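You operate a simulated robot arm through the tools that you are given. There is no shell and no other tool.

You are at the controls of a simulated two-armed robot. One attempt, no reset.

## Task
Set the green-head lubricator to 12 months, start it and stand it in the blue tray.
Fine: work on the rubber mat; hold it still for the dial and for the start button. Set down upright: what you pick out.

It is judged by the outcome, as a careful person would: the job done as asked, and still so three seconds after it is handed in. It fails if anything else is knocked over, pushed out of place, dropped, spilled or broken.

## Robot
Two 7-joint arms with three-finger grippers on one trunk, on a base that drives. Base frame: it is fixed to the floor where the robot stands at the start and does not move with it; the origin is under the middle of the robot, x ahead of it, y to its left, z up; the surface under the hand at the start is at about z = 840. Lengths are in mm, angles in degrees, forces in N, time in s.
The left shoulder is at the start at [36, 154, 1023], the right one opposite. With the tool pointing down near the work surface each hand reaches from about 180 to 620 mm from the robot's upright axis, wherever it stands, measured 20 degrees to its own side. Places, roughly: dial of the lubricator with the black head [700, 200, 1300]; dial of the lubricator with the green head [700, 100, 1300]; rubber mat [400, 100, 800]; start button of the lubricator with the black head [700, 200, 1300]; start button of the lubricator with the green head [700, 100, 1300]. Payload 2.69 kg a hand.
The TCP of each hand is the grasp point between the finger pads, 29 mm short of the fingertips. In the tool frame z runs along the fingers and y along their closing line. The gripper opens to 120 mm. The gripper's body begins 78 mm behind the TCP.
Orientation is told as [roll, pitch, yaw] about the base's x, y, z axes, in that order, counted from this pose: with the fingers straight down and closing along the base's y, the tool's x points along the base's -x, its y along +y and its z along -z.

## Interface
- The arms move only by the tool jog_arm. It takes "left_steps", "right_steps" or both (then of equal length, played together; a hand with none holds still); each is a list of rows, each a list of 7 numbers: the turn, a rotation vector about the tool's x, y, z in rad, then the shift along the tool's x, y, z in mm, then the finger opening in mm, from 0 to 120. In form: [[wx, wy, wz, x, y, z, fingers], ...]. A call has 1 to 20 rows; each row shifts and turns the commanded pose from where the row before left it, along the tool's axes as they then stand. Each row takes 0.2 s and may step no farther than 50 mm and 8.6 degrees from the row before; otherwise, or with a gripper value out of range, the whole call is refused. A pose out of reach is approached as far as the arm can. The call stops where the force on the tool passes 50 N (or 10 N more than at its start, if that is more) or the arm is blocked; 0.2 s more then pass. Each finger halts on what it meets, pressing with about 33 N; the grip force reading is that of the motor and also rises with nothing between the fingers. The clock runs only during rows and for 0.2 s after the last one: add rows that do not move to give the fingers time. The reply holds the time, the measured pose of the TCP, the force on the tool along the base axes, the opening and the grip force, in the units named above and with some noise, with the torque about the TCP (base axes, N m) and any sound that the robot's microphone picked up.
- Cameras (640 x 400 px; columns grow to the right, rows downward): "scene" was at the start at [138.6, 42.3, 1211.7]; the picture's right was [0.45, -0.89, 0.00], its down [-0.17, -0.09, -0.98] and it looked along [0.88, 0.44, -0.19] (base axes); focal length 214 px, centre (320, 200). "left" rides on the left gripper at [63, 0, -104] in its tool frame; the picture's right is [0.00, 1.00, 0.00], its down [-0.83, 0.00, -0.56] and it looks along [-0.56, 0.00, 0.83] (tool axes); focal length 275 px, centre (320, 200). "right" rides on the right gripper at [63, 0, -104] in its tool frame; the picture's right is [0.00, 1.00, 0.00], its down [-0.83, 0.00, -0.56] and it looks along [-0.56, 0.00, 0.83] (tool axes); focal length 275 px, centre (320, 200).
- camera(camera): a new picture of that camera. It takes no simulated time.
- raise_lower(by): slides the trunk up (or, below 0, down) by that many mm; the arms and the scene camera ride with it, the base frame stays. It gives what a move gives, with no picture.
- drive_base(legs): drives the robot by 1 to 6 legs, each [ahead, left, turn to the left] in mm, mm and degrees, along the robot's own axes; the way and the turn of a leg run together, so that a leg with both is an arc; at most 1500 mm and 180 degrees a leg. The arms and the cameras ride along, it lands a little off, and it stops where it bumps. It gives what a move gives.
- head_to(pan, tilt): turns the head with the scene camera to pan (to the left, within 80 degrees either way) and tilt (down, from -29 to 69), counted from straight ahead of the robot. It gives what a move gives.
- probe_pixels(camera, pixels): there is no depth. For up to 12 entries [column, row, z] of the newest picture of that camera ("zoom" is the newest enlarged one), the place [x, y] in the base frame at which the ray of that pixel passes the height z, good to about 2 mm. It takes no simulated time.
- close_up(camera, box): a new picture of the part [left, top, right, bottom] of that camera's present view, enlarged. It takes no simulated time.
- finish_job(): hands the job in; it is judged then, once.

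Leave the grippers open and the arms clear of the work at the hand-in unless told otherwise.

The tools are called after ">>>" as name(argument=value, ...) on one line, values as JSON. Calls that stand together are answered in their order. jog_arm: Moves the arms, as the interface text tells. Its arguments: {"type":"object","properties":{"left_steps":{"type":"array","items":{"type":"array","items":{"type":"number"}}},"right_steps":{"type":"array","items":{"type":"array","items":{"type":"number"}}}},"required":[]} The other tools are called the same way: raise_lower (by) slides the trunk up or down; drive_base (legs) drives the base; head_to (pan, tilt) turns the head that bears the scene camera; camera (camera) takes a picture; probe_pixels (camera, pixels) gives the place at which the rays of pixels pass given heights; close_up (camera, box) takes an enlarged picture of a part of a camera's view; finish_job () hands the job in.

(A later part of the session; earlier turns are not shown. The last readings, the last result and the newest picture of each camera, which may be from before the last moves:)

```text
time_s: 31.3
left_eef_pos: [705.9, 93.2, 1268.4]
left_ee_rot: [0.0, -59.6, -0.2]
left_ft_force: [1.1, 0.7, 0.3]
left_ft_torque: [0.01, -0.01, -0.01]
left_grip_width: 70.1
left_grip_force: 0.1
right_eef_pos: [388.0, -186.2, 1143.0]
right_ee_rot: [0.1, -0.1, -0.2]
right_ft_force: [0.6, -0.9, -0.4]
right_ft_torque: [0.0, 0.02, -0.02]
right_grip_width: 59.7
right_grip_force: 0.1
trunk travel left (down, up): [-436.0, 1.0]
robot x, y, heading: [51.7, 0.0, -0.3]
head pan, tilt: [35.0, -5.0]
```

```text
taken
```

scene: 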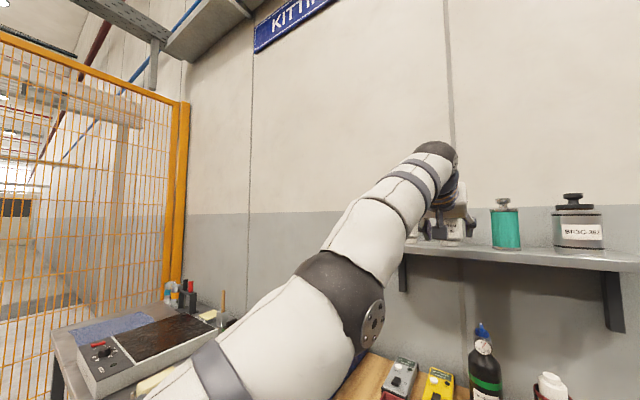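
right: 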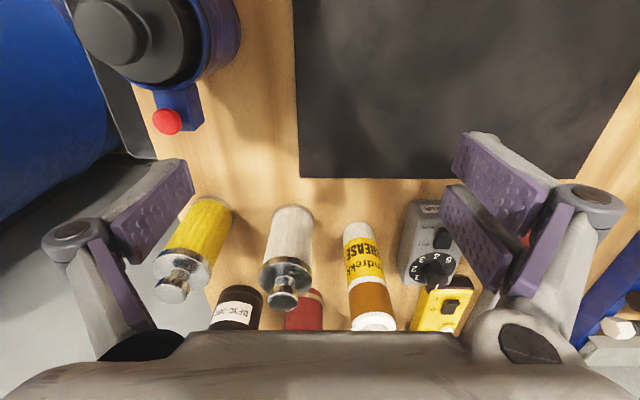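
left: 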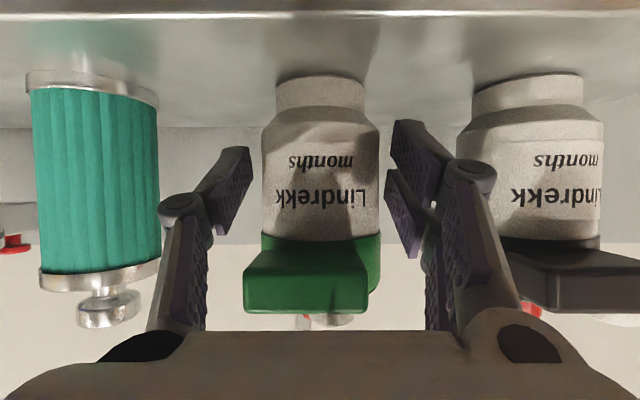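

The body is centred between the pads (px 262–380, with the centre at 321). Closing the left fingers now.

>>> jog_arm(left_steps=[[0, 0, 0, 0, 0, 0, 62], [0, 0, 0, 0, 0, 0, 55], [0, 0, 0, 0, 0, 0, 50], [0, 0, 0, 0, 0, 0, 45], [0, 0, 0, 0, 0, 0, 45], [0, 0, 0, 0, 0, 0, 45]])

>>> camera(camera="left")

```text
time_s: 32.7
left_eef_pos: [705.4, 94.2, 1269.7]
left_ee_rot: [0.0, -59.7, -0.2]
left_ft_force: [0.8, -0.2, 0.8]
left_ft_torque: [0.01, -0.07, 0.02]
left_grip_width: 59.0
left_grip_force: 33.4
right_eef_pos: [387.9, -185.8, 1144.5]
right_ee_rot: [0.0, -0.1, -0.3]
right_ft_force: [0.4, -0.1, 0.3]
right_ft_torque: [0.0, -0.01, 0.05]
right_grip_width: 59.9
right_grip_force: 0.1
trunk travel left (down, up): [-436.0, 1.0]
robot x, y, heading: [57.4, 0.3, -0.2]
head pan, tilt: [35.0, -5.0]
```

```text
taken
```

left: 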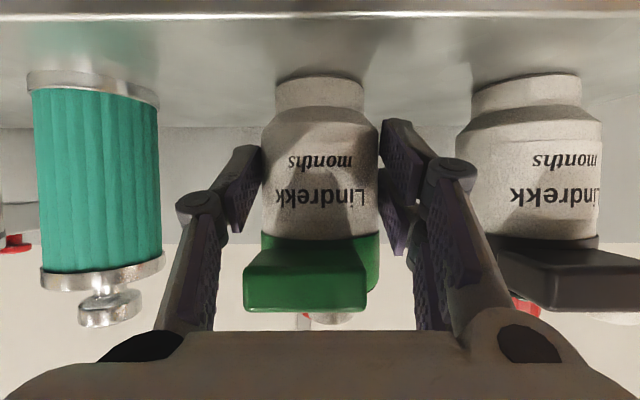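

It's gripped: width 59, force 33 N. I'll lift it by sliding up and slightly back in small steps.

>>> jog_arm(left_steps=[[0, 0, 0, -2.0, 0, -4.6, 45], [0, 0, 0, -2.0, 0, -4.6, 45], [0, 0, 0, -2.0, 0, -4.6, 45], [0, 0, 0, -2.0, 0, -4.6, 45], [0, 0, 0, -2.0, 0, -4.6, 45], [0, 0, 0, -2.0, 0, -4.6, 45]])

>>> camera(camera="left")

```text
time_s: 34.1
left_eef_pos: [687.0, 93.0, 1292.6]
left_ee_rot: [0.0, -59.6, -0.2]
left_ft_force: [0.8, 0.4, -1.5]
left_ft_torque: [0.0, 0.03, -0.01]
left_grip_width: 59.1
left_grip_force: 32.8
right_eef_pos: [388.1, -185.0, 1144.2]
right_ee_rot: [0.0, -0.1, -0.2]
right_ft_force: [0.4, 1.0, -0.3]
right_ft_torque: [0.02, -0.03, 0.0]
right_grip_width: 60.1
right_grip_force: 0.0
trunk travel left (down, up): [-436.0, 1.0]
robot x, y, heading: [57.7, -2.0, -0.2]
head pan, tilt: [35.0, -5.0]
```

```text
taken
```

left: 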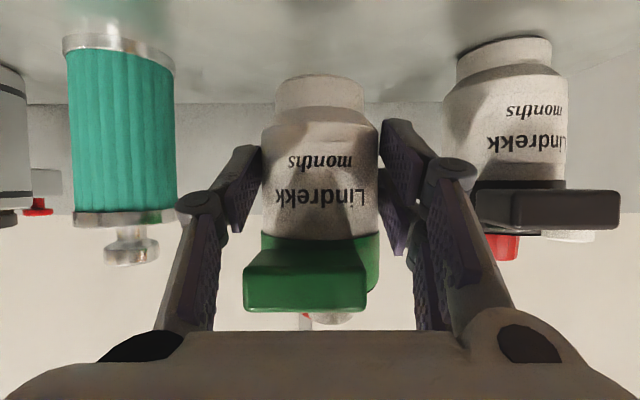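

The lubricator hangs steady in the grip, 23 mm above the shelf. I'll drive straight back 180 mm to bring it off the shelf.

>>> drive_base(legs=[[-180, 0, 0]])

>>> head_to(pan=12, tilt=25)

>>> camera(camera="left")

```text
time_s: 35.6
left_eef_pos: [508.6, 92.1, 1291.9]
left_ee_rot: [0.0, -59.7, -0.4]
left_ft_force: [0.0, -0.1, -0.9]
left_ft_torque: [-0.02, 0.04, 0.0]
left_grip_width: 59.1
left_grip_force: 33.1
right_eef_pos: [208.3, -186.5, 1144.0]
right_ee_rot: [0.0, -0.1, -0.4]
right_ft_force: [0.1, -0.4, -0.4]
right_ft_torque: [0.03, -0.02, 0.01]
right_grip_width: 60.1
right_grip_force: 0.1
trunk travel left (down, up): [-436.0, 1.0]
robot x, y, heading: [-123.3, 3.7, -0.4]
head pan, tilt: [35.0, -5.0]
```

```text
time_s: 36.6
left_eef_pos: [508.8, 93.7, 1291.8]
left_ee_rot: [0.0, -59.6, -0.3]
left_ft_force: [-0.6, -1.3, -3.7]
left_ft_torque: [0.02, 0.05, 0.04]
left_grip_width: 59.1
left_grip_force: 33.1
right_eef_pos: [209.1, -186.0, 1144.1]
right_ee_rot: [0.0, -0.1, -0.4]
right_ft_force: [0.1, 0.5, 0.3]
right_ft_torque: [0.0, 0.02, 0.0]
right_grip_width: 60.3
right_grip_force: 0.2
trunk travel left (down, up): [-436.0, 1.0]
robot x, y, heading: [-117.9, -0.9, -0.5]
head pan, tilt: [12.0, 25.0]
```

```text
taken
```

left: 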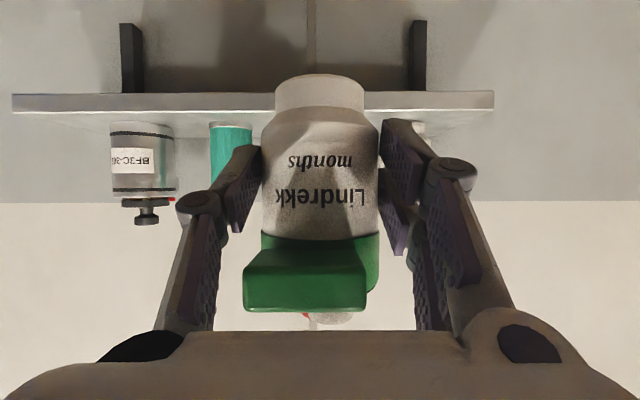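

The lubricator is clear of the shelf. I'll back up another 60 mm so the descent ends over the mat, then look from the scene camera.

>>> drive_base(legs=[[-60, 0, 0]])

>>> camera(camera="scene")

```text
time_s: 37.6
left_eef_pos: [448.9, 93.6, 1291.8]
left_ee_rot: [-0.1, -59.6, -0.3]
left_ft_force: [-1.3, -0.6, -1.7]
left_ft_torque: [0.0, 0.05, 0.0]
left_grip_width: 59.2
left_grip_force: 33.2
right_eef_pos: [150.7, -184.9, 1144.3]
right_ee_rot: [0.0, -0.1, -0.3]
right_ft_force: [-1.0, -0.2, 0.1]
right_ft_torque: [-0.01, -0.02, -0.03]
right_grip_width: 60.2
right_grip_force: 0.1
trunk travel left (down, up): [-436.0, 1.0]
robot x, y, heading: [-178.6, 0.4, -0.4]
head pan, tilt: [12.0, 25.0]
```

```text
taken
```

scene: 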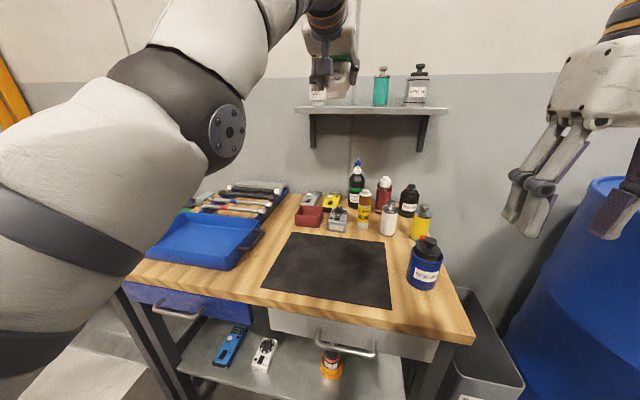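

The left hand is over the bench, in front of the shelf. I'll lower the lubricator along an arc that stays within the arm's limits, first part down to z≈1132.

>>> jog_arm(left_steps=[[0, 0, 0, 10.35, 0, 16.45, 45], [0, 0, 0, 10.35, 0, 16.45, 45], [0, 0, 0, 10.35, 0, 16.45, 45], [0, 0, 0, 10.35, 0, 16.45, 45], [0, 0, 0, 18.15, 0, 14.0, 45], [0, 0, 0, 18.15, 0, 14.0, 45], [0, 0, 0, 18.15, 0, 14.0, 45], [0, 0, 0, 18.15, 0, 14.0, 45]])

```text
time_s: 39.4
left_eef_pos: [527.3, 86.1, 1144.6]
left_ee_rot: [0.2, -59.4, -0.4]
left_ft_force: [-0.8, -0.5, -1.5]
left_ft_torque: [-0.01, 0.01, 0.0]
left_grip_width: 59.2
left_grip_force: 32.9
left hand out of reach, approached as far as the arm can: row 2, 5, 6, 7, 8
right_eef_pos: [151.4, -185.1, 1142.2]
right_ee_rot: [0.0, -0.1, -0.3]
right_ft_force: [0.3, -0.4, -0.1]
right_ft_torque: [-0.03, 0.02, 0.0]
right_grip_width: 60.1
right_grip_force: 0.0
trunk travel left (down, up): [-436.0, 1.0]
robot x, y, heading: [-178.5, 2.9, -0.3]
head pan, tilt: [12.0, 25.0]
```

The arm stayed on its stretched shell at (527, 86, 1145). I'll test pulling inward again from this lower posture.

>>> jog_arm(left_steps=[[0, 0, 0, 3.07, 0.5, -2.5, 45], [0, 0, 0, 3.07, 0.5, -2.5, 45], [0, 0, 0, 3.07, 0.5, -2.5, 45], [0, 0, 0, 3.07, 0.5, -2.5, 45], [0, 0, 0, 3.07, 0.5, -2.5, 45], [0, 0, 0, 3.07, 0.5, -2.5, 45], [0, 0, 0, 3.07, 0.5, -2.5, 45], [0, 0, 0, 3.07, 0.5, -2.5, 45], [0, 0, 0, 3.07, 0.5, -2.5, 45], [0, 0, 0, 3.07, 0.5, -2.5, 45]])

```text
time_s: 41.6
left_eef_pos: [527.0, 85.7, 1148.0]
left_ee_rot: [0.1, -59.5, -0.3]
left_ft_force: [0.5, 1.1, -1.7]
left_ft_torque: [0.0, 0.03, 0.03]
left_grip_width: 59.4
left_grip_force: 33.1
left hand out of reach, approached as far as the arm can: row 1, 2, 3, 4, 5, 6, 7, 8, 9, 10
right_eef_pos: [150.3, -186.7, 1143.2]
right_ee_rot: [-0.1, -0.1, -0.4]
right_ft_force: [-0.4, 0.3, 0.4]
right_ft_torque: [0.01, -0.03, 0.01]
right_grip_width: 60.0
right_grip_force: 0.0
trunk travel left (down, up): [-436.0, 1.0]
robot x, y, heading: [-180.3, 0.1, -0.3]
head pan, tilt: [12.0, 25.0]
```

Still no bend. The arm was freer on its own side, so I'll swing the lubricator left to y≈230 (free air in front of the shelf) and then try pulling inward.

>>> jog_arm(left_steps=[[0, 0, 0, 0, 24, 0, 45], [0, 0, 0, 0, 24, 0, 45], [0, 0, 0, 0, 24, 0, 45], [0, 0, 0, 0, 24, 0, 45], [0, 0, 0, 0, 24, 0, 45], [0, 0, 0, 0, 24, 0, 45], [0, 0, 0, 3.07, 0, -2.5, 45], [0, 0, 0, 3.07, 0, -2.5, 45], [0, 0, 0, 3.07, 0, -2.5, 45], [0, 0, 0, 3.07, 0, -2.5, 45], [0, 0, 0, 3.07, 0, -2.5, 45], [0, 0, 0, 3.07, 0, -2.5, 45]])

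```text
time_s: 44.2
left_eef_pos: [542.8, 227.2, 1151.7]
left_ee_rot: [0.0, -59.5, -0.4]
left_ft_force: [1.1, 0.3, -2.3]
left_ft_torque: [0.02, 0.02, -0.02]
left_grip_width: 59.0
left_grip_force: 33.4
left hand out of reach, approached as far as the arm can: row 1, 2, 3, 4, 7, 8, 9, 10, 11, 12
right_eef_pos: [149.9, -184.4, 1143.9]
right_ee_rot: [0.0, -0.1, -0.3]
right_ft_force: [0.4, 0.1, 0.1]
right_ft_torque: [-0.01, -0.01, -0.03]
right_grip_width: 60.2
right_grip_force: 0.1
trunk travel left (down, up): [-436.0, 1.0]
robot x, y, heading: [-182.2, 0.5, -0.3]
head pan, tilt: [12.0, 25.0]
```

Now it's at (543, 227, 1152). I'll test the opposite direction, outward in small steps, to tell whether the elbow is at its straight maximum or at a stop on the wrong side.

>>> jog_arm(left_steps=[[0, 0, 0, -1.54, 0.27, 1.25, 45], [0, 0, 0, -1.54, 0.27, 1.25, 45], [0, 0, 0, -1.54, 0.27, 1.25, 45], [0, 0, 0, -1.54, 0.27, 1.25, 45], [0, 0, 0, -1.54, 0.27, 1.25, 45], [0, 0, 0, -1.54, 0.27, 1.25, 45], [0, 0, 0, -1.54, 0.27, 1.25, 45], [0, 0, 0, -1.54, 0.27, 1.25, 45]])

```text
time_s: 46.0
left_eef_pos: [545.0, 224.8, 1146.9]
left_ee_rot: [0.3, -59.1, -1.1]
left_ft_force: [0.0, -0.4, -2.4]
left_ft_torque: [-0.05, 0.04, 0.02]
left_grip_width: 58.7
left_grip_force: 32.9
left hand out of reach, approached as far as the arm can: row 3, 5, 7, 8
right_eef_pos: [151.3, -185.4, 1144.6]
right_ee_rot: [0.0, -0.1, -0.3]
right_ft_force: [0.5, -0.7, -0.4]
right_ft_torque: [-0.03, -0.03, 0.03]
right_grip_width: 60.0
right_grip_force: 0.1
trunk travel left (down, up): [-436.0, 1.0]
robot x, y, heading: [-177.7, -2.0, -0.2]
head pan, tilt: [12.0, 25.0]
```

The arm is truly at its straight maximum (a sphere fit gives a centre about (36, 218) in the robot frame, radius 537). To bend the elbow I'll combine a sideways motion with an inward pull. First a swing right with inward, in free air.

>>> jog_arm(left_steps=[[0, 0, 0, 7.7, -40, -6.4, 45], [0, 0, 0, 7.7, -40, -6.4, 45]])

>>> jog_arm(left_steps=[[0, 0, 0, 7.7, 40, -6.4, 45], [0, 0, 0, 7.7, 40, -6.4, 45], [0, 0, 0, 7.7, 40, -6.4, 45]])

```text
time_s: 46.6
left_eef_pos: [525.6, 147.1, 1146.4]
left_ee_rot: [0.1, -59.6, -0.3]
left_ft_force: [-0.3, -0.4, -2.6]
left_ft_torque: [-0.02, 0.02, 0.01]
left_grip_width: 58.9
left_grip_force: 32.7
right_eef_pos: [150.6, -186.5, 1143.5]
right_ee_rot: [0.0, -0.1, -0.3]
right_ft_force: [0.0, 0.3, -0.4]
right_ft_torque: [0.0, -0.02, -0.01]
right_grip_width: 60.2
right_grip_force: 0.1
trunk travel left (down, up): [-436.0, 1.0]
robot x, y, heading: [-179.8, 0.2, -0.4]
head pan, tilt: [12.0, 25.0]
```

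```text
time_s: 47.4
left_eef_pos: [499.0, 271.7, 1135.5]
left_ee_rot: [-0.1, -59.6, -0.2]
left_ft_force: [-1.1, 1.5, -1.9]
left_ft_torque: [0.0, 0.01, -0.01]
left_grip_width: 59.2
left_grip_force: 33.2
right_eef_pos: [150.8, -184.0, 1145.3]
right_ee_rot: [-0.1, -0.1, -0.3]
right_ft_force: [0.5, -0.2, -0.3]
right_ft_torque: [-0.02, -0.02, 0.03]
right_grip_width: 60.4
right_grip_force: 0.1
trunk travel left (down, up): [-436.0, 1.0]
robot x, y, heading: [-179.6, 2.2, -0.5]
head pan, tilt: [12.0, 25.0]
```

The elbow is bent again and no rows were flagged. The lubricator is at about (499, 272, 1135). I'll check the scene before descending.

>>> camera(camera="scene")

>>> camera(camera="left")

```text
taken
```

scene: 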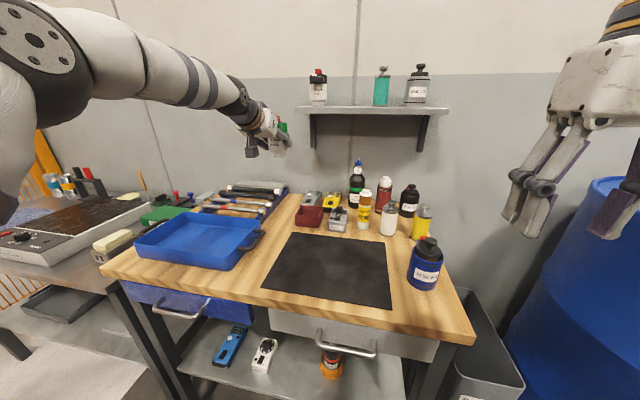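

```text
taken
```

left: 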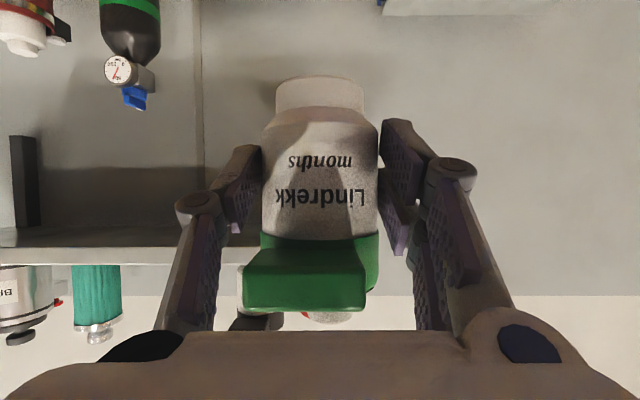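

The elbow now sits out to the left, which suits working over the mat. I'll bring the lubricator inward and down to about (400, 140, 1000) while yawing the hand 45° to the right.

>>> jog_arm(left_steps=[[0.113, 0, 0.0663, 19.7, -18.0, -0.2, 45], [0.113, 0, 0.0663, 18.5, -19.15, 1.9, 45], [0.113, 0, 0.0663, 17.2, -20.0, 4.1, 45], [0.113, 0, 0.0663, 15.8, -20.5, 6.4, 45], [0.113, 0, 0.0663, 14.5, -20.6, 8.7, 45], [0.113, 0, 0.0663, 13.1, -20.4, 11.05, 45], [0, 0, 0, 13.1, -20.4, 11.05, 45], [0, 0, 0, 13.1, -20.4, 11.05, 45]])

>>> camera(camera="scene")

```text
time_s: 49.2
left_eef_pos: [411.9, 129.0, 1000.4]
left_ee_rot: [0.0, -59.6, -45.3]
left_ft_force: [0.6, -0.1, -2.4]
left_ft_torque: [-0.01, 0.02, -0.01]
left_grip_width: 59.0
left_grip_force: 33.1
right_eef_pos: [149.0, -184.5, 1143.4]
right_ee_rot: [0.0, -0.1, -0.3]
right_ft_force: [0.2, 0.4, 0.3]
right_ft_torque: [0.01, -0.03, -0.02]
right_grip_width: 60.0
right_grip_force: 0.1
trunk travel left (down, up): [-436.0, 1.0]
robot x, y, heading: [-182.8, 1.1, -0.2]
head pan, tilt: [12.0, 25.0]
```

```text
taken
```

scene: 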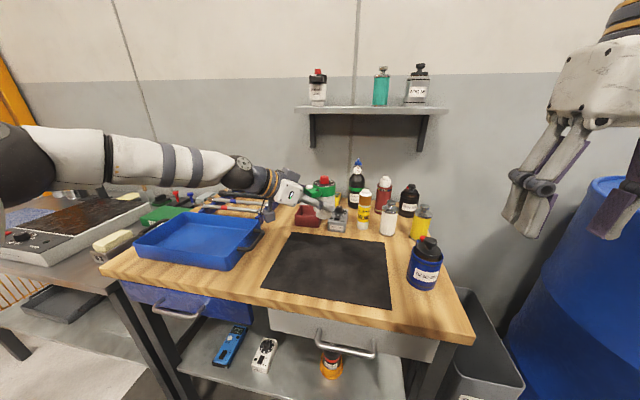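

The lubricator is held upright near (422, 119). I'll take a close-up to check how low the hand camera hangs compared with the lubricator's base.

>>> close_up(camera="scene", box=[220, 140, 380, 240])

```text
4.00 times, centred on (300, 190) of scene
```

zoom: 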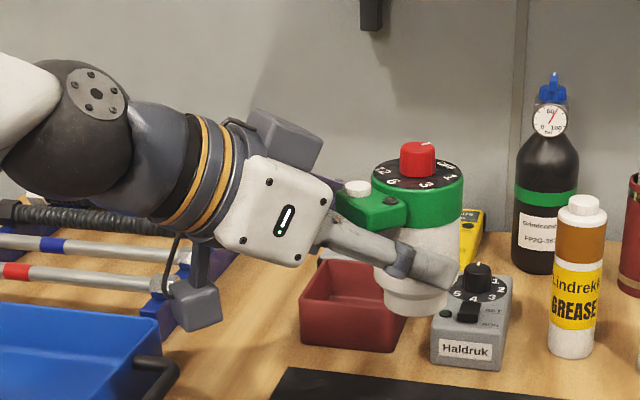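

>>> probe_pixels(camera="scene", pixels=[[270, 222, 980], [270, 222, 960], [270, 222, 940], [270, 222, 920], [325, 218, 960], [325, 218, 950], [325, 218, 940]])

```text
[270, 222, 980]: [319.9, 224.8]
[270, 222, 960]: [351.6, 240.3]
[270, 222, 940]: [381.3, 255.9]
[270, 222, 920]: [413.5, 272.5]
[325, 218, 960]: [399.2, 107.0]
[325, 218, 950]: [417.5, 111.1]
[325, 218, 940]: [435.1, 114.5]
```

The camera box clears the mat by about 20 mm when the lubricator stands, so I can set it down in this grip. The dial shows 12, 6, 3 and more around the knob, with a white pointer line on it. I'll bring the lubricator in to about (298, 0) over the mat, still raised.

>>> jog_arm(left_steps=[[0, 0, 0, 7.5, -28.6, 3.7, 45], [0, 0, 0, 7.5, -28.6, 3.7, 45], [0, 0, 0, 7.5, -28.6, 3.7, 45], [0, 0, 0, 7.5, -28.6, 3.7, 45], [0, 0, 0, 7.5, -28.6, 3.7, 45], [0, 0, 0, 7.5, -28.6, 3.7, 45]])

>>> camera(camera="scene")

```text
time_s: 50.6
left_eef_pos: [288.8, 12.3, 950.9]
left_ee_rot: [0.1, -59.6, -45.4]
left_ft_force: [0.1, 0.0, -1.3]
left_ft_torque: [0.02, 0.02, -0.01]
left_grip_width: 59.1
left_grip_force: 32.8
right_eef_pos: [149.7, -185.2, 1143.9]
right_ee_rot: [0.0, -0.1, -0.3]
right_ft_force: [-0.8, -0.1, 0.0]
right_ft_torque: [0.01, 0.01, 0.0]
right_grip_width: 60.0
right_grip_force: 0.1
trunk travel left (down, up): [-436.0, 1.0]
robot x, y, heading: [-177.2, -2.2, -0.4]
head pan, tilt: [12.0, 25.0]
```

```text
taken
```

scene: 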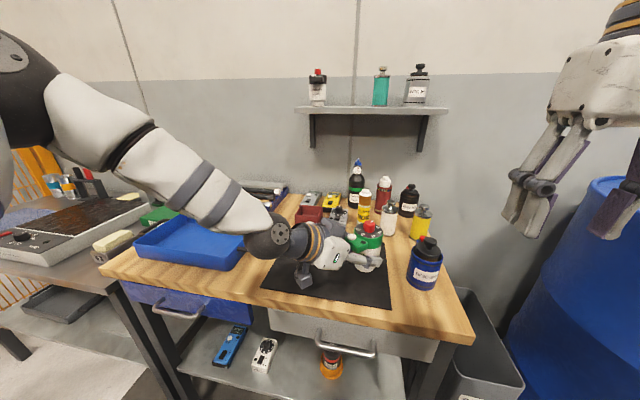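

The lubricator is over the mat, base at about z 907. I'll drive forward 80 mm so both hands can reach the work spot.

>>> drive_base(legs=[[80, 0, 0]])

>>> head_to(pan=-2, tilt=40)

>>> jog_arm(left_steps=[[0, 0, 0, 0, 0, 0, 45], [0, 0, 0, 0, 0, 0, 45], [0, 0, 0, 0, 0, 0, 45], [0, 0, 0, 0, 0, 0, 45], [0, 0, 0, 0, 0, 0, 45]])

>>> camera(camera="scene")

```text
time_s: 51.6
left_eef_pos: [370.7, 9.9, 951.3]
left_ee_rot: [0.1, -59.6, -45.4]
left_ft_force: [0.4, 0.1, -3.0]
left_ft_torque: [0.02, 0.05, -0.03]
left_grip_width: 59.3
left_grip_force: 33.2
right_eef_pos: [231.5, -187.2, 1143.1]
right_ee_rot: [0.0, -0.1, -0.5]
right_ft_force: [0.2, -0.7, -0.2]
right_ft_torque: [0.0, 0.05, 0.0]
right_grip_width: 60.1
right_grip_force: 0.1
trunk travel left (down, up): [-436.0, 1.0]
robot x, y, heading: [-100.7, 4.8, -0.2]
head pan, tilt: [12.0, 25.0]
```

```text
time_s: 52.4
left_eef_pos: [369.1, 10.4, 950.9]
left_ee_rot: [0.0, -59.5, -45.4]
left_ft_force: [0.2, 0.1, -2.0]
left_ft_torque: [0.01, 0.01, 0.02]
left_grip_width: 59.0
left_grip_force: 33.2
right_eef_pos: [230.5, -186.1, 1144.1]
right_ee_rot: [0.0, -0.1, -0.4]
right_ft_force: [0.7, -0.2, 0.7]
right_ft_torque: [0.02, 0.02, -0.04]
right_grip_width: 60.1
right_grip_force: 0.0
trunk travel left (down, up): [-436.0, 1.0]
robot x, y, heading: [-98.6, 0.3, -0.2]
head pan, tilt: [-2.0, 40.0]
```

```text
time_s: 53.6
left_eef_pos: [369.1, 11.9, 950.1]
left_ee_rot: [0.1, -59.6, -45.4]
left_ft_force: [0.3, -0.5, -2.2]
left_ft_torque: [0.02, 0.0, 0.01]
left_grip_width: 59.1
left_grip_force: 33.0
right_eef_pos: [231.2, -186.1, 1144.4]
right_ee_rot: [0.0, -0.1, -0.4]
right_ft_force: [0.3, -0.6, 0.0]
right_ft_torque: [0.02, -0.04, 0.01]
right_grip_width: 60.2
right_grip_force: 0.0
trunk travel left (down, up): [-436.0, 1.0]
robot x, y, heading: [-95.8, 0.3, -0.4]
head pan, tilt: [-2.0, 40.0]
```

```text
taken
```

scene: 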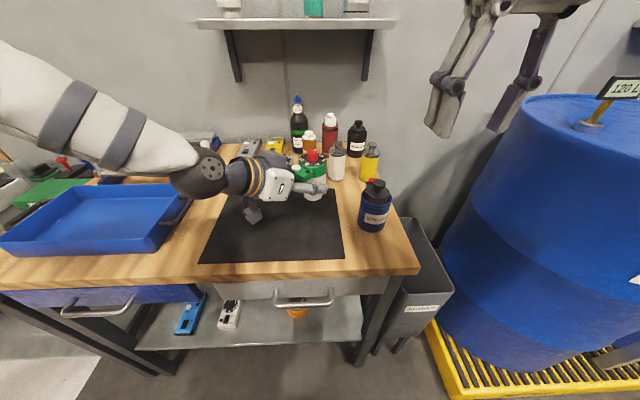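

The lubricator is above the mat at about (379, 1). Lowering 54 mm first, then I'll feel for contact in small steps.

>>> jog_arm(left_steps=[[0, 0, 0, 11.6, 0, 6.8, 45], [0, 0, 0, 11.6, 0, 6.8, 45], [0, 0, 0, 11.6, 0, 6.8, 45], [0, 0, 0, 11.6, 0, 6.8, 45]])

>>> close_up(camera="scene", box=[220, 120, 400, 240])

```text
time_s: 54.6
left_eef_pos: [369.1, 10.9, 896.8]
left_ee_rot: [0.0, -59.5, -45.4]
left_ft_force: [-0.4, 0.4, -0.9]
left_ft_torque: [0.03, 0.0, -0.02]
left_grip_width: 59.3
left_grip_force: 33.1
right_eef_pos: [233.0, -187.0, 1143.8]
right_ee_rot: [-0.1, -0.1, -0.4]
right_ft_force: [0.8, -0.3, -0.9]
right_ft_torque: [0.03, 0.0, -0.02]
right_grip_width: 60.1
right_grip_force: 0.0
trunk travel left (down, up): [-436.0, 1.0]
robot x, y, heading: [-100.4, -2.3, -0.5]
head pan, tilt: [-2.0, 40.0]
```

```text
3.33 times, centred on (310, 180) of scene
```

zoom: 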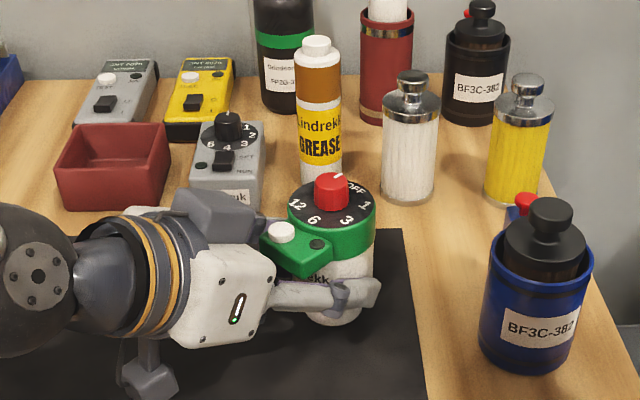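

The dial reads OFF, 1, 3, 6, 12 going clockwise from above, and the white mark points at OFF. I'll lower the last ~10 mm gently.

>>> jog_arm(left_steps=[[0, 0, 0, 1.29, 0, 0.76, 45], [0, 0, 0, 1.29, 0, 0.76, 45], [0, 0, 0, 1.29, 0, 0.76, 45], [0, 0, 0, 1.29, 0, 0.76, 45]])

```text
time_s: 55.6
left_eef_pos: [369.1, 9.2, 892.4]
left_ee_rot: [0.2, -59.8, -45.5]
left_ft_force: [-2.2, 1.5, 4.8]
left_ft_torque: [-0.09, 0.12, -0.06]
left_grip_width: 59.3
left_grip_force: 33.3
right_eef_pos: [230.3, -186.4, 1144.8]
right_ee_rot: [-0.1, -0.1, -0.3]
right_ft_force: [-0.4, 0.5, 0.4]
right_ft_torque: [-0.03, 0.02, 0.02]
right_grip_width: 59.8
right_grip_force: 0.0
trunk travel left (down, up): [-436.0, 1.0]
robot x, y, heading: [-99.6, 1.9, -0.2]
head pan, tilt: [-2.0, 40.0]
```

It's in contact with the mat: 4.8 N upward at P z=892. The left hand will hold it there. Now I'll bring the right hand over to view the dial from above, at about (288, 0, 1090) and open wide.

>>> jog_arm(right_steps=[[0, 0, 0, -11.4, 37.4, 10.8, 80], [0, 0, 0, -11.4, 37.4, 10.8, 100], [0, 0, 0, -11.4, 37.4, 10.8, 110], [0, 0, 0, -11.4, 37.4, 10.8, 110], [0, 0, 0, -11.4, 37.4, 10.8, 110]])

>>> camera(camera="right")

>>> camera(camera="scene")

```text
time_s: 56.8
left_eef_pos: [369.7, 9.3, 891.4]
left_ee_rot: [0.3, -59.8, -45.5]
left_ft_force: [1.4, 0.6, 11.9]
left_ft_torque: [-0.33, -0.03, -0.03]
left_grip_width: 59.3
left_grip_force: 33.2
right_eef_pos: [289.0, 0.2, 1091.3]
right_ee_rot: [0.0, -0.2, -0.3]
right_ft_force: [0.1, -0.5, 0.4]
right_ft_torque: [-0.02, -0.03, 0.02]
right_grip_width: 110.2
right_grip_force: 0.0
trunk travel left (down, up): [-436.0, 1.0]
robot x, y, heading: [-100.5, 2.9, -0.1]
head pan, tilt: [-2.0, 40.0]
```

```text
taken
```

right: 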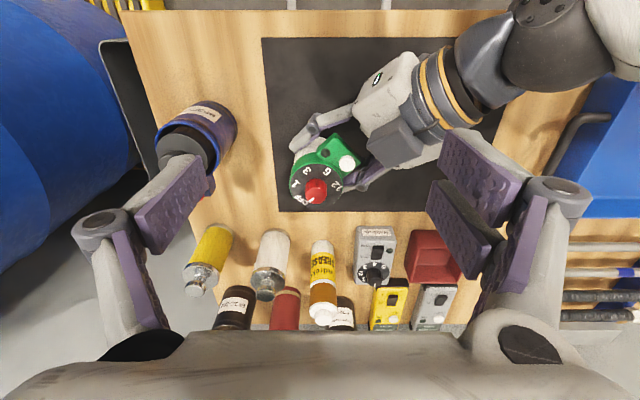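

```text
taken
```

scene: 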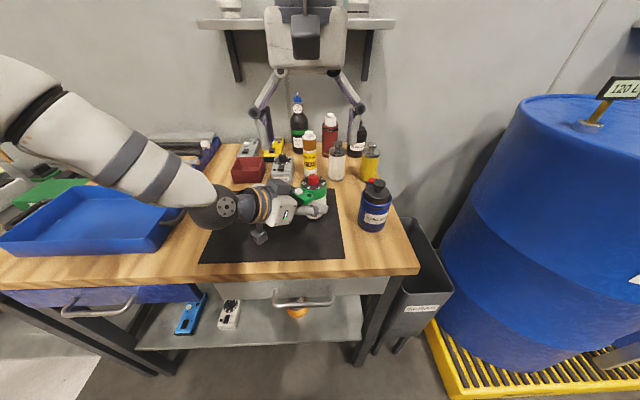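

The right camera sees the dial well near (315,185). Taking a close-up of it.

>>> close_up(camera="right", box=[270, 130, 382, 200])

>>> probe_pixels(camera="right", pixels=[[317, 188, 957], [317, 188, 950], [316, 184, 940], [347, 163, 937], [347, 163, 925]])

```text
5.71 times, centred on (326, 165) of right
```

zoom: 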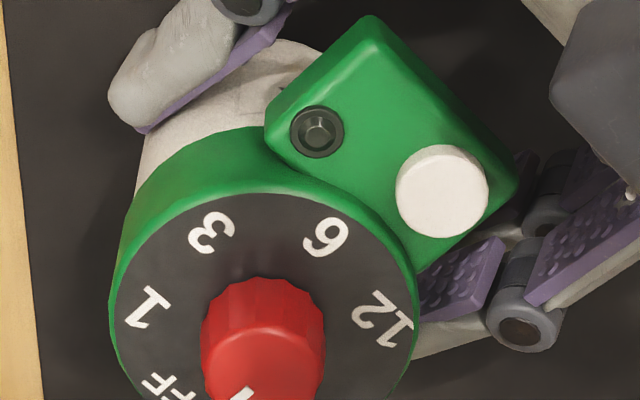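

```text
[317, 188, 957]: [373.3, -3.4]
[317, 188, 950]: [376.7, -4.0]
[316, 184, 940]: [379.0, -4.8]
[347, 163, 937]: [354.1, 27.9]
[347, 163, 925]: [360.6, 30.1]
```

>>> close_up(camera="right", box=[275, 140, 371, 220])

>>> probe_pixels(camera="zoom", pixels=[[275, 275, 940], [230, 370, 940], [150, 330, 940], [120, 230, 940], [175, 150, 940], [300, 160, 940], [355, 240, 940], [255, 310, 957], [415, 100, 937], [260, 330, 957]])

```text
5.00 times, centred on (323, 180) of right
```

zoom: 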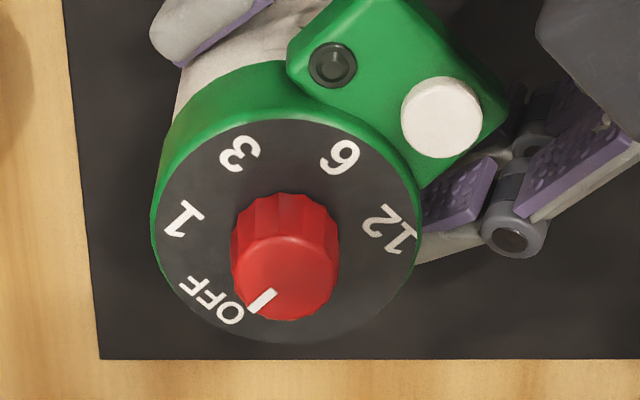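

```text
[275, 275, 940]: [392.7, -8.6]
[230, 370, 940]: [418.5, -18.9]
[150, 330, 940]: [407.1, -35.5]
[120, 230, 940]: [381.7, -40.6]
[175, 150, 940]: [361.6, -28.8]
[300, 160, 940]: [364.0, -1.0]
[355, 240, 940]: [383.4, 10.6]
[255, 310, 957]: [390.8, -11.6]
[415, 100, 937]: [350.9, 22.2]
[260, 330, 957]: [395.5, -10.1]
```

This is a very clear view. The knob axis is at about (382, -5), plate z≈940, knob top z≈957. The pointer is at OFF (angle ≈-45°), and going clockwise 1≈-97°, 3≈-150°, 6≈-213°, 12≈-270°, so I need about 225° clockwise. I'll move the right hand above the knob with the fingers at 60.

>>> jog_arm(right_steps=[[0, 0, 0, -23.3, -1.3, 15, 90], [0, 0, 0, -23.3, -1.3, 20.3, 70], [0, 0, 0, -23.3, -1.3, 20.3, 60], [0, 0, 0, -23.3, -1.3, 20.3, 60]])

>>> camera(camera="right")

```text
time_s: 57.8
left_eef_pos: [369.6, 9.5, 892.1]
left_ee_rot: [0.1, -59.8, -45.5]
left_ft_force: [3.2, 0.0, 15.0]
left_ft_torque: [-0.45, -0.26, 0.07]
left_grip_width: 58.8
left_grip_force: 33.0
right_eef_pos: [381.5, -4.8, 1012.9]
right_ee_rot: [0.1, -0.3, -0.3]
right_ft_force: [0.2, 0.8, -0.1]
right_ft_torque: [0.0, -0.01, -0.01]
right_grip_width: 60.2
right_grip_force: 0.1
trunk travel left (down, up): [-436.0, 1.0]
robot x, y, heading: [-99.9, 1.3, -0.4]
head pan, tilt: [-2.0, 40.0]
```

```text
taken
```

right: 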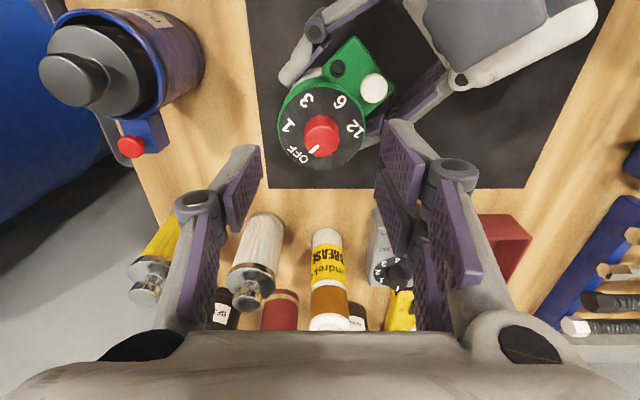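

>>> close_up(camera="right", box=[260, 80, 388, 160])

>>> probe_pixels(camera="zoom", pixels=[[308, 290, 957], [340, 300, 957], [270, 300, 957], [308, 255, 940], [125, 255, 940], [520, 255, 940], [308, 110, 940], [308, 420, 940]])

```text
5.00 times, centred on (324, 120) of right
```

zoom: 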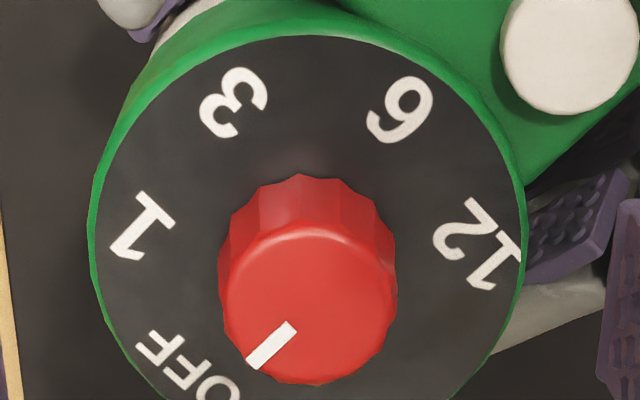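

```text
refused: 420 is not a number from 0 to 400
```

>>> probe_pixels(camera="zoom", pixels=[[310, 305, 957], [310, 305, 955], [225, 305, 957], [395, 305, 957], [310, 228, 957], [310, 383, 957], [98, 240, 940], [525, 240, 940], [310, 35, 940], [570, 50, 938]])

```text
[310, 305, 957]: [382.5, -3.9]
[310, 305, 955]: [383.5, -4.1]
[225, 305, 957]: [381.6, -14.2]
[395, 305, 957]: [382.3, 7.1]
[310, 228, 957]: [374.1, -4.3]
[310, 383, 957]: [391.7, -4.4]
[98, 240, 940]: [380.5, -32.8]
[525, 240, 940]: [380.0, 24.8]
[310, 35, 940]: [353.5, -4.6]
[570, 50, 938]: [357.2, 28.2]
```

Knob axis confirmed at about (382.7, -4.0), and the right TCP is within 1.5 mm. I'll probe the label positions to get exact angles.

>>> probe_pixels(camera="zoom", pixels=[[190, 368, 940], [142, 226, 940], [234, 102, 940], [400, 109, 940], [478, 244, 940], [270, 346, 957], [248, 362, 957], [293, 325, 957]])

```text
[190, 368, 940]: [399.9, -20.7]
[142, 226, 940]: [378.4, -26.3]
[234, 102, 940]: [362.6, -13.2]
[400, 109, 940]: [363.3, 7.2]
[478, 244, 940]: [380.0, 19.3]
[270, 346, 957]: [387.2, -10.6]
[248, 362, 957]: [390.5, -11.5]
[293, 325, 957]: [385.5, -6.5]
```

Labels relative to the axis are: OFF -44°, 1 -101°, 3 -155°, 6 -210°, 12 -263°, so 55° per step. OFF to 12 is about 220° clockwise, in three grips of about 73°. I'll pre-rotate the right hand to yaw +37° and come down around the knob.

>>> jog_arm(right_steps=[[0, 0, 0, -1.2, 0.8, 0, 55], [0, 0, -0.128, 0, 0, 0, 50], [0, 0, -0.128, 0, 0, 0, 46], [0, 0, -0.128, 0, 0, 0, 46], [0, 0, -0.128, 0, 0, 0, 46], [0, 0, -0.128, 0, 0, 0, 46], [0, 0, 0, 0, 0, 12, 46], [0, 0, 0, 0, 0, 10, 46]])

>>> camera(camera="right")

```text
time_s: 59.6
left_eef_pos: [369.8, 10.2, 891.1]
left_ee_rot: [0.2, -59.6, -45.3]
left_ft_force: [4.5, 1.2, 16.8]
left_ft_torque: [-0.25, -0.32, 0.1]
left_grip_width: 58.8
left_grip_force: 32.9
right_eef_pos: [383.3, -2.1, 992.1]
right_ee_rot: [-0.1, -0.1, 36.3]
right_ft_force: [-0.7, -0.4, -1.5]
right_ft_torque: [-0.02, 0.0, -0.02]
right_grip_width: 46.2
right_grip_force: 0.1
trunk travel left (down, up): [-436.0, 1.0]
robot x, y, heading: [-98.4, -2.0, -0.4]
head pan, tilt: [-2.0, 40.0]
```

```text
taken
```

right: 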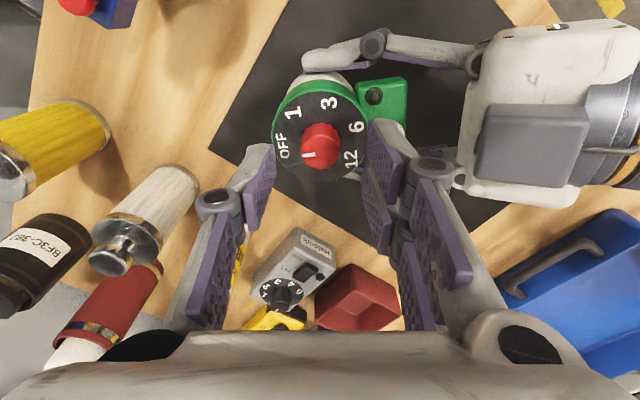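

>>> close_up(camera="right", box=[256, 90, 384, 190])

>>> probe_pixels(camera="zoom", pixels=[[320, 230, 957], [320, 200, 940]])

```text
4.00 times, centred on (320, 140) of right
```

zoom: 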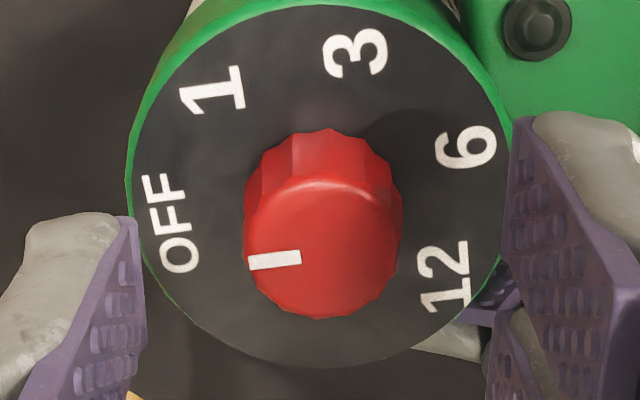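

```text
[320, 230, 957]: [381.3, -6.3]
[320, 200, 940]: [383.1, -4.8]
```

Aligned within 1 mm (knob centre at column ~321). I'll descend to z≈975, ease the left hand's downward press slightly, and close the right fingers on the knob.

>>> jog_arm(right_steps=[[0, 0, 0, 0, 0, 8.5, 46], [0, 0, 0, 0, 0, 8.5, 46], [0, 0, 0, 0, 0, 0, 36], [0, 0, 0, 0, 0, 0, 28], [0, 0, 0, 0, 0, 0, 20], [0, 0, 0, 0, 0, 0, 12], [0, 0, 0, 0, 0, 0, 12]], left_steps=[[0, 0, 0, -0.69, 0, -0.4, 45], [0, 0, 0, 0, 0, 0, 45], [0, 0, 0, 0, 0, 0, 45], [0, 0, 0, 0, 0, 0, 45], [0, 0, 0, 0, 0, 0, 45], [0, 0, 0, 0, 0, 0, 45], [0, 0, 0, 0, 0, 0, 45]])

>>> camera(camera="right")

```text
time_s: 61.2
left_eef_pos: [369.1, 10.5, 892.4]
left_ee_rot: [0.1, -59.7, -45.4]
left_ft_force: [5.1, -1.5, 13.6]
left_ft_torque: [-0.2, -0.17, 0.1]
left_grip_width: 58.7
left_grip_force: 33.1
right_eef_pos: [383.4, -4.5, 974.9]
right_ee_rot: [-0.1, -0.1, 36.4]
right_ft_force: [-0.9, 1.3, -0.1]
right_ft_torque: [0.09, 0.01, -0.05]
right_grip_width: 20.3
right_grip_force: 33.0
trunk travel left (down, up): [-436.0, 1.0]
robot x, y, heading: [-99.3, 0.7, -0.2]
head pan, tilt: [-2.0, 40.0]
```

```text
taken
```

right: 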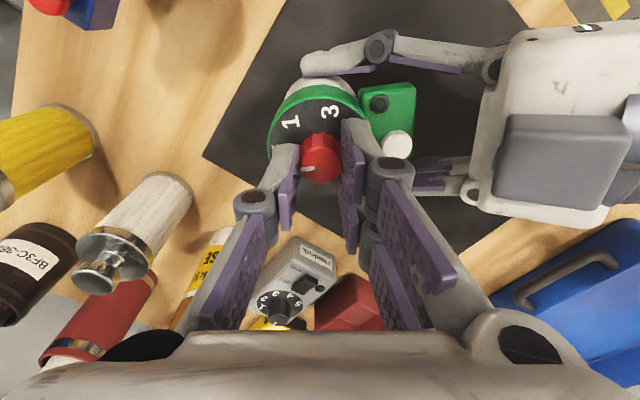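

The knob is gripped (width 20, 33 N). I'll start turning clockwise with 4 rows (~29°) and check torque and sound.

>>> jog_arm(right_steps=[[0, 0, 0.128, 0, 0, 0, 12], [0, 0, 0.128, 0, 0, 0, 12], [0, 0, 0.128, 0, 0, 0, 12], [0, 0, 0.128, 0, 0, 0, 12]])

>>> camera(camera="right")

```text
time_s: 62.2
left_eef_pos: [369.9, 10.3, 892.2]
left_ee_rot: [0.1, -59.6, -45.4]
left_ft_force: [4.2, -4.1, 9.5]
left_ft_torque: [-0.1, -0.4, -0.05]
left_grip_width: 59.3
left_grip_force: 33.3
right_eef_pos: [383.7, -3.5, 975.8]
right_ee_rot: [0.0, -0.2, 6.8]
right_ft_force: [-1.2, 3.1, 1.7]
right_ft_torque: [-0.02, 0.38, 0.01]
right_grip_width: 20.2
right_grip_force: 32.3
trunk travel left (down, up): [-436.0, 1.0]
robot x, y, heading: [-97.4, -1.1, -0.3]
head pan, tilt: [-2.0, 40.0]
```

```text
taken
```

right: 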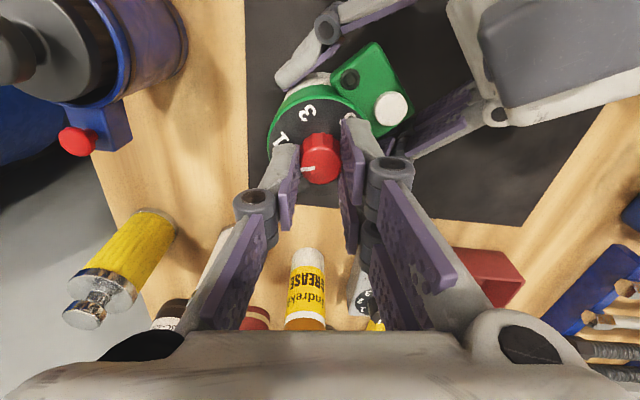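

The pointer turns with the hand and nothing strains. Continuing clockwise 6 more rows (to about 73°).

>>> jog_arm(right_steps=[[0, 0, 0.128, 0, 0, 0, 12], [0, 0, 0.128, 0, 0, 0, 12], [0, 0, 0.128, 0, 0, 0, 12], [0, 0, 0.128, 0, 0, 0, 12], [0, 0, 0.128, 0, 0, 0, 12], [0, 0, 0.128, 0, 0, 0, 12]])

>>> camera(camera="right")

```text
time_s: 63.6
left_eef_pos: [369.6, 10.9, 891.0]
left_ee_rot: [0.0, -59.7, -45.4]
left_ft_force: [11.6, -10.6, 8.0]
left_ft_torque: [0.1, 0.06, 0.0]
left_grip_width: 58.9
left_grip_force: 33.3
right_eef_pos: [384.7, -5.8, 974.9]
right_ee_rot: [0.4, 0.4, -37.5]
right_ft_force: [-11.7, 10.7, -6.6]
right_ft_torque: [0.56, 0.8, 0.01]
right_grip_width: 20.3
right_grip_force: 33.4
trunk travel left (down, up): [-436.0, 1.0]
robot x, y, heading: [-100.3, 0.9, -0.3]
head pan, tilt: [-2.0, 40.0]
```

```text
taken
```

right: 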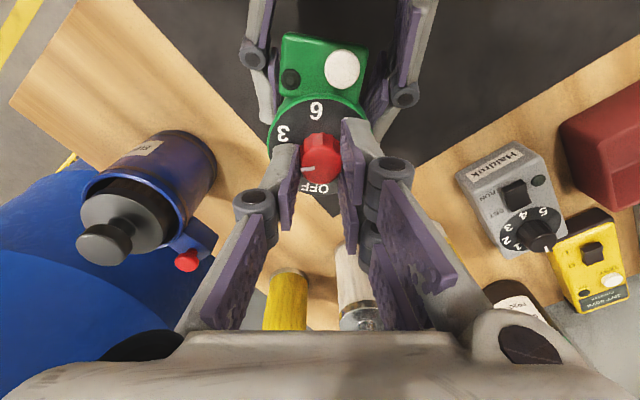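

The knob has turned 73° (label 3 is now beside it), with some side force of ~16 N from a small misalignment. I'll release, rise 8 mm and turn the hand back 80°.

>>> jog_arm(right_steps=[[0, 0, 0, 0, 0, 0, 24], [0, 0, 0, 0, 0, 0, 36], [0, 0, 0, 0, 0, -10, 38], [0, 0, -0.128, 0, 0, 0, 38], [0, 0, -0.128, 0, 0, 0, 38], [0, 0, -0.128, 0, 0, 0, 38], [0, 0, -0.128, 0, 0, 0, 38], [0, 0, -0.128, 0, 0, 0, 38], [0, 0, -0.128, 0, 0, 0, 38], [0, 0, -0.128, 0, 0, 0, 38], [0, 0, -0.128, 0, 0, 0, 38], [0, 0, -0.128, 0, 0, 0, 38], [0, 0, -0.128, 0, 0, 0, 38], [0, 0, -0.128, 0, 0, 0, 38]])

>>> camera(camera="right")

>>> close_up(camera="right", box=[256, 100, 384, 200])

```text
time_s: 66.6
left_eef_pos: [369.2, 10.2, 892.1]
left_ee_rot: [0.0, -59.5, -45.3]
left_ft_force: [0.8, 0.1, 6.8]
left_ft_torque: [-0.24, -0.21, 0.08]
left_grip_width: 59.2
left_grip_force: 33.2
right_eef_pos: [384.3, -5.1, 986.0]
right_ee_rot: [-0.1, -0.1, 43.8]
right_ft_force: [-0.4, -0.1, 0.3]
right_ft_torque: [0.01, 0.01, 0.03]
right_grip_width: 38.0
right_grip_force: 0.0
trunk travel left (down, up): [-436.0, 1.0]
robot x, y, heading: [-99.2, -2.3, -0.1]
head pan, tilt: [-2.0, 40.0]
```

```text
taken
```

right: 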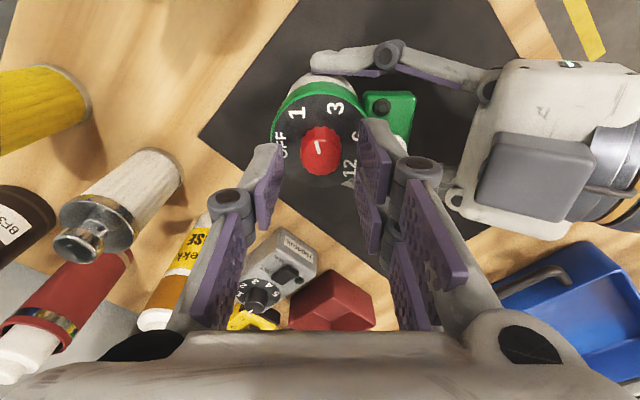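

```text
4.00 times, centred on (320, 150) of right
```

zoom: 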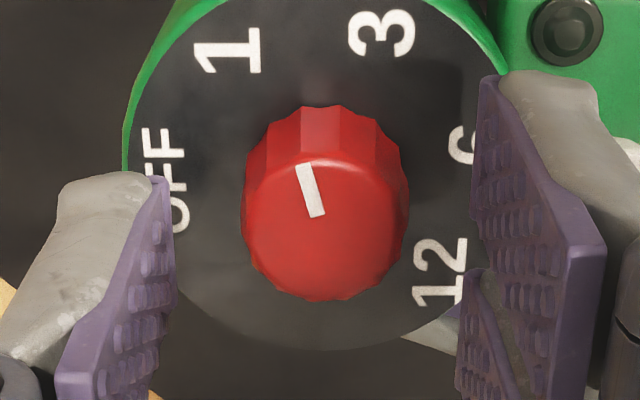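

The pointer is now between 1 and 3, as expected (~-117°). The knob centre is at column 321.5, so I'll shift 0.8 mm, descend, regrip and turn another 81° clockwise.

>>> jog_arm(right_steps=[[0, 0, 0, 0, 0.8, 5, 38], [0, 0, 0, 0, 0, 6, 38], [0, 0, 0, 0, 0, 0, 28], [0, 0, 0, 0, 0, 0, 20], [0, 0, 0, 0, 0, 0, 12], [0, 0, 0, 0, 0, 0, 12], [0, 0, 0.128, 0, 0, 0, 12], [0, 0, 0.128, 0, 0, 0, 12], [0, 0, 0.128, 0, 0, 0, 12], [0, 0, 0.128, 0, 0, 0, 12], [0, 0, 0.128, 0, 0, 0, 12], [0, 0, 0.128, 0, 0, 0, 12]])

>>> camera(camera="right")

```text
time_s: 69.2
left_eef_pos: [368.9, 9.5, 891.1]
left_ee_rot: [0.0, -59.6, -45.3]
left_ft_force: [-9.8, 3.6, 7.5]
left_ft_torque: [-0.38, -0.48, -0.09]
left_grip_width: 58.8
left_grip_force: 33.3
right_eef_pos: [384.5, -3.7, 973.2]
right_ee_rot: [-0.1, -0.1, -0.5]
right_ft_force: [9.6, -3.3, 0.8]
right_ft_torque: [-0.16, -0.34, -0.01]
right_grip_width: 20.8
right_grip_force: 33.0
trunk travel left (down, up): [-436.0, 1.0]
robot x, y, heading: [-99.3, 1.5, -0.1]
head pan, tilt: [-2.0, 40.0]
```

```text
taken
```

right: 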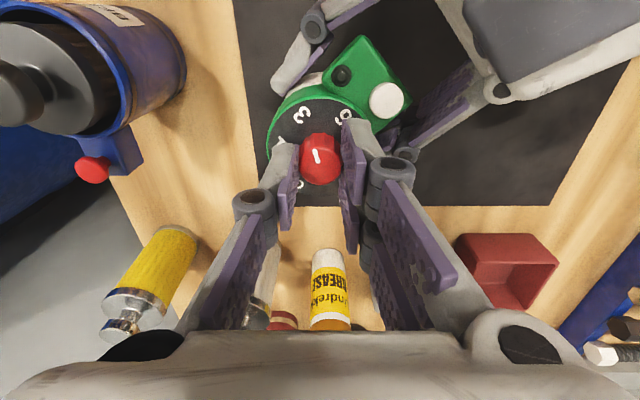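

Turning well, with a side force of about 10 N. Continuing 5 more rows.

>>> jog_arm(right_steps=[[0, 0, 0.128, 0, 0, 0, 12], [0, 0, 0.128, 0, 0, 0, 12], [0, 0, 0.128, 0, 0, 0, 12], [0, 0, 0.128, 0, 0, 0, 12], [0, 0, 0.128, 0, 0, 0, 12]])

>>> jog_arm(right_steps=[[0, 0, 0, 0, 0, 0, 24], [0, 0, 0, 0, 0, 0, 36], [0, 0, 0, 0, 0, -10, 38], [0, 0, -0.128, 0, 0, 0, 38], [0, 0, -0.128, 0, 0, 0, 38], [0, 0, -0.128, 0, 0, 0, 38], [0, 0, -0.128, 0, 0, 0, 38], [0, 0, -0.128, 0, 0, 0, 38], [0, 0, -0.128, 0, 0, 0, 38], [0, 0, -0.128, 0, 0, 0, 38], [0, 0, -0.128, 0, 0, 0, 38], [0, 0, -0.128, 0, 0, 0, 38], [0, 0, -0.128, 0, 0, 0, 38]])

>>> close_up(camera="right", box=[256, 100, 384, 200])

```text
time_s: 70.4
left_eef_pos: [370.2, 8.8, 892.1]
left_ee_rot: [0.2, -59.7, -45.5]
left_ft_force: [5.1, -7.6, 9.0]
left_ft_torque: [0.11, 0.02, -0.04]
left_grip_width: 59.4
left_grip_force: 33.0
right_eef_pos: [385.0, -5.6, 975.8]
right_ee_rot: [0.4, 0.4, -37.6]
right_ft_force: [-6.0, 8.3, -8.8]
right_ft_torque: [0.42, 0.25, 0.0]
right_grip_width: 20.7
right_grip_force: 33.0
trunk travel left (down, up): [-436.0, 1.0]
robot x, y, heading: [-97.9, -2.2, -0.0]
head pan, tilt: [-2.0, 40.0]
```

```text
time_s: 73.2
left_eef_pos: [368.6, 10.5, 890.7]
left_ee_rot: [0.1, -59.5, -45.5]
left_ft_force: [-0.4, 0.6, -1.8]
left_ft_torque: [0.0, 0.05, 0.0]
left_grip_width: 59.1
left_grip_force: 33.4
right_eef_pos: [384.0, -3.6, 983.6]
right_ee_rot: [-0.1, -0.1, 36.5]
right_ft_force: [0.7, 0.7, 0.0]
right_ft_torque: [-0.01, 0.02, 0.0]
right_grip_width: 38.2
right_grip_force: 0.1
trunk travel left (down, up): [-436.0, 1.0]
robot x, y, heading: [-101.7, 0.7, -0.5]
head pan, tilt: [-2.0, 40.0]
```

```text
4.00 times, centred on (320, 150) of right
```

zoom: 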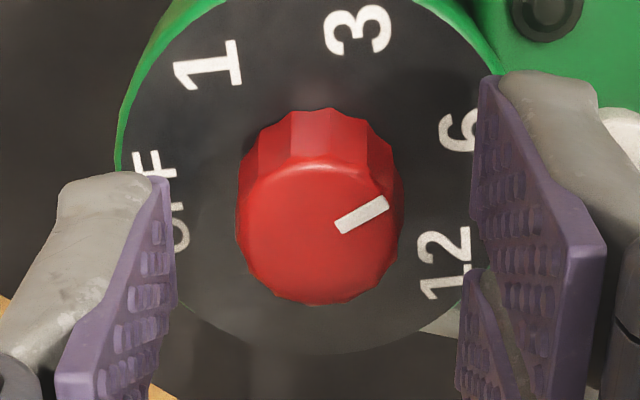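

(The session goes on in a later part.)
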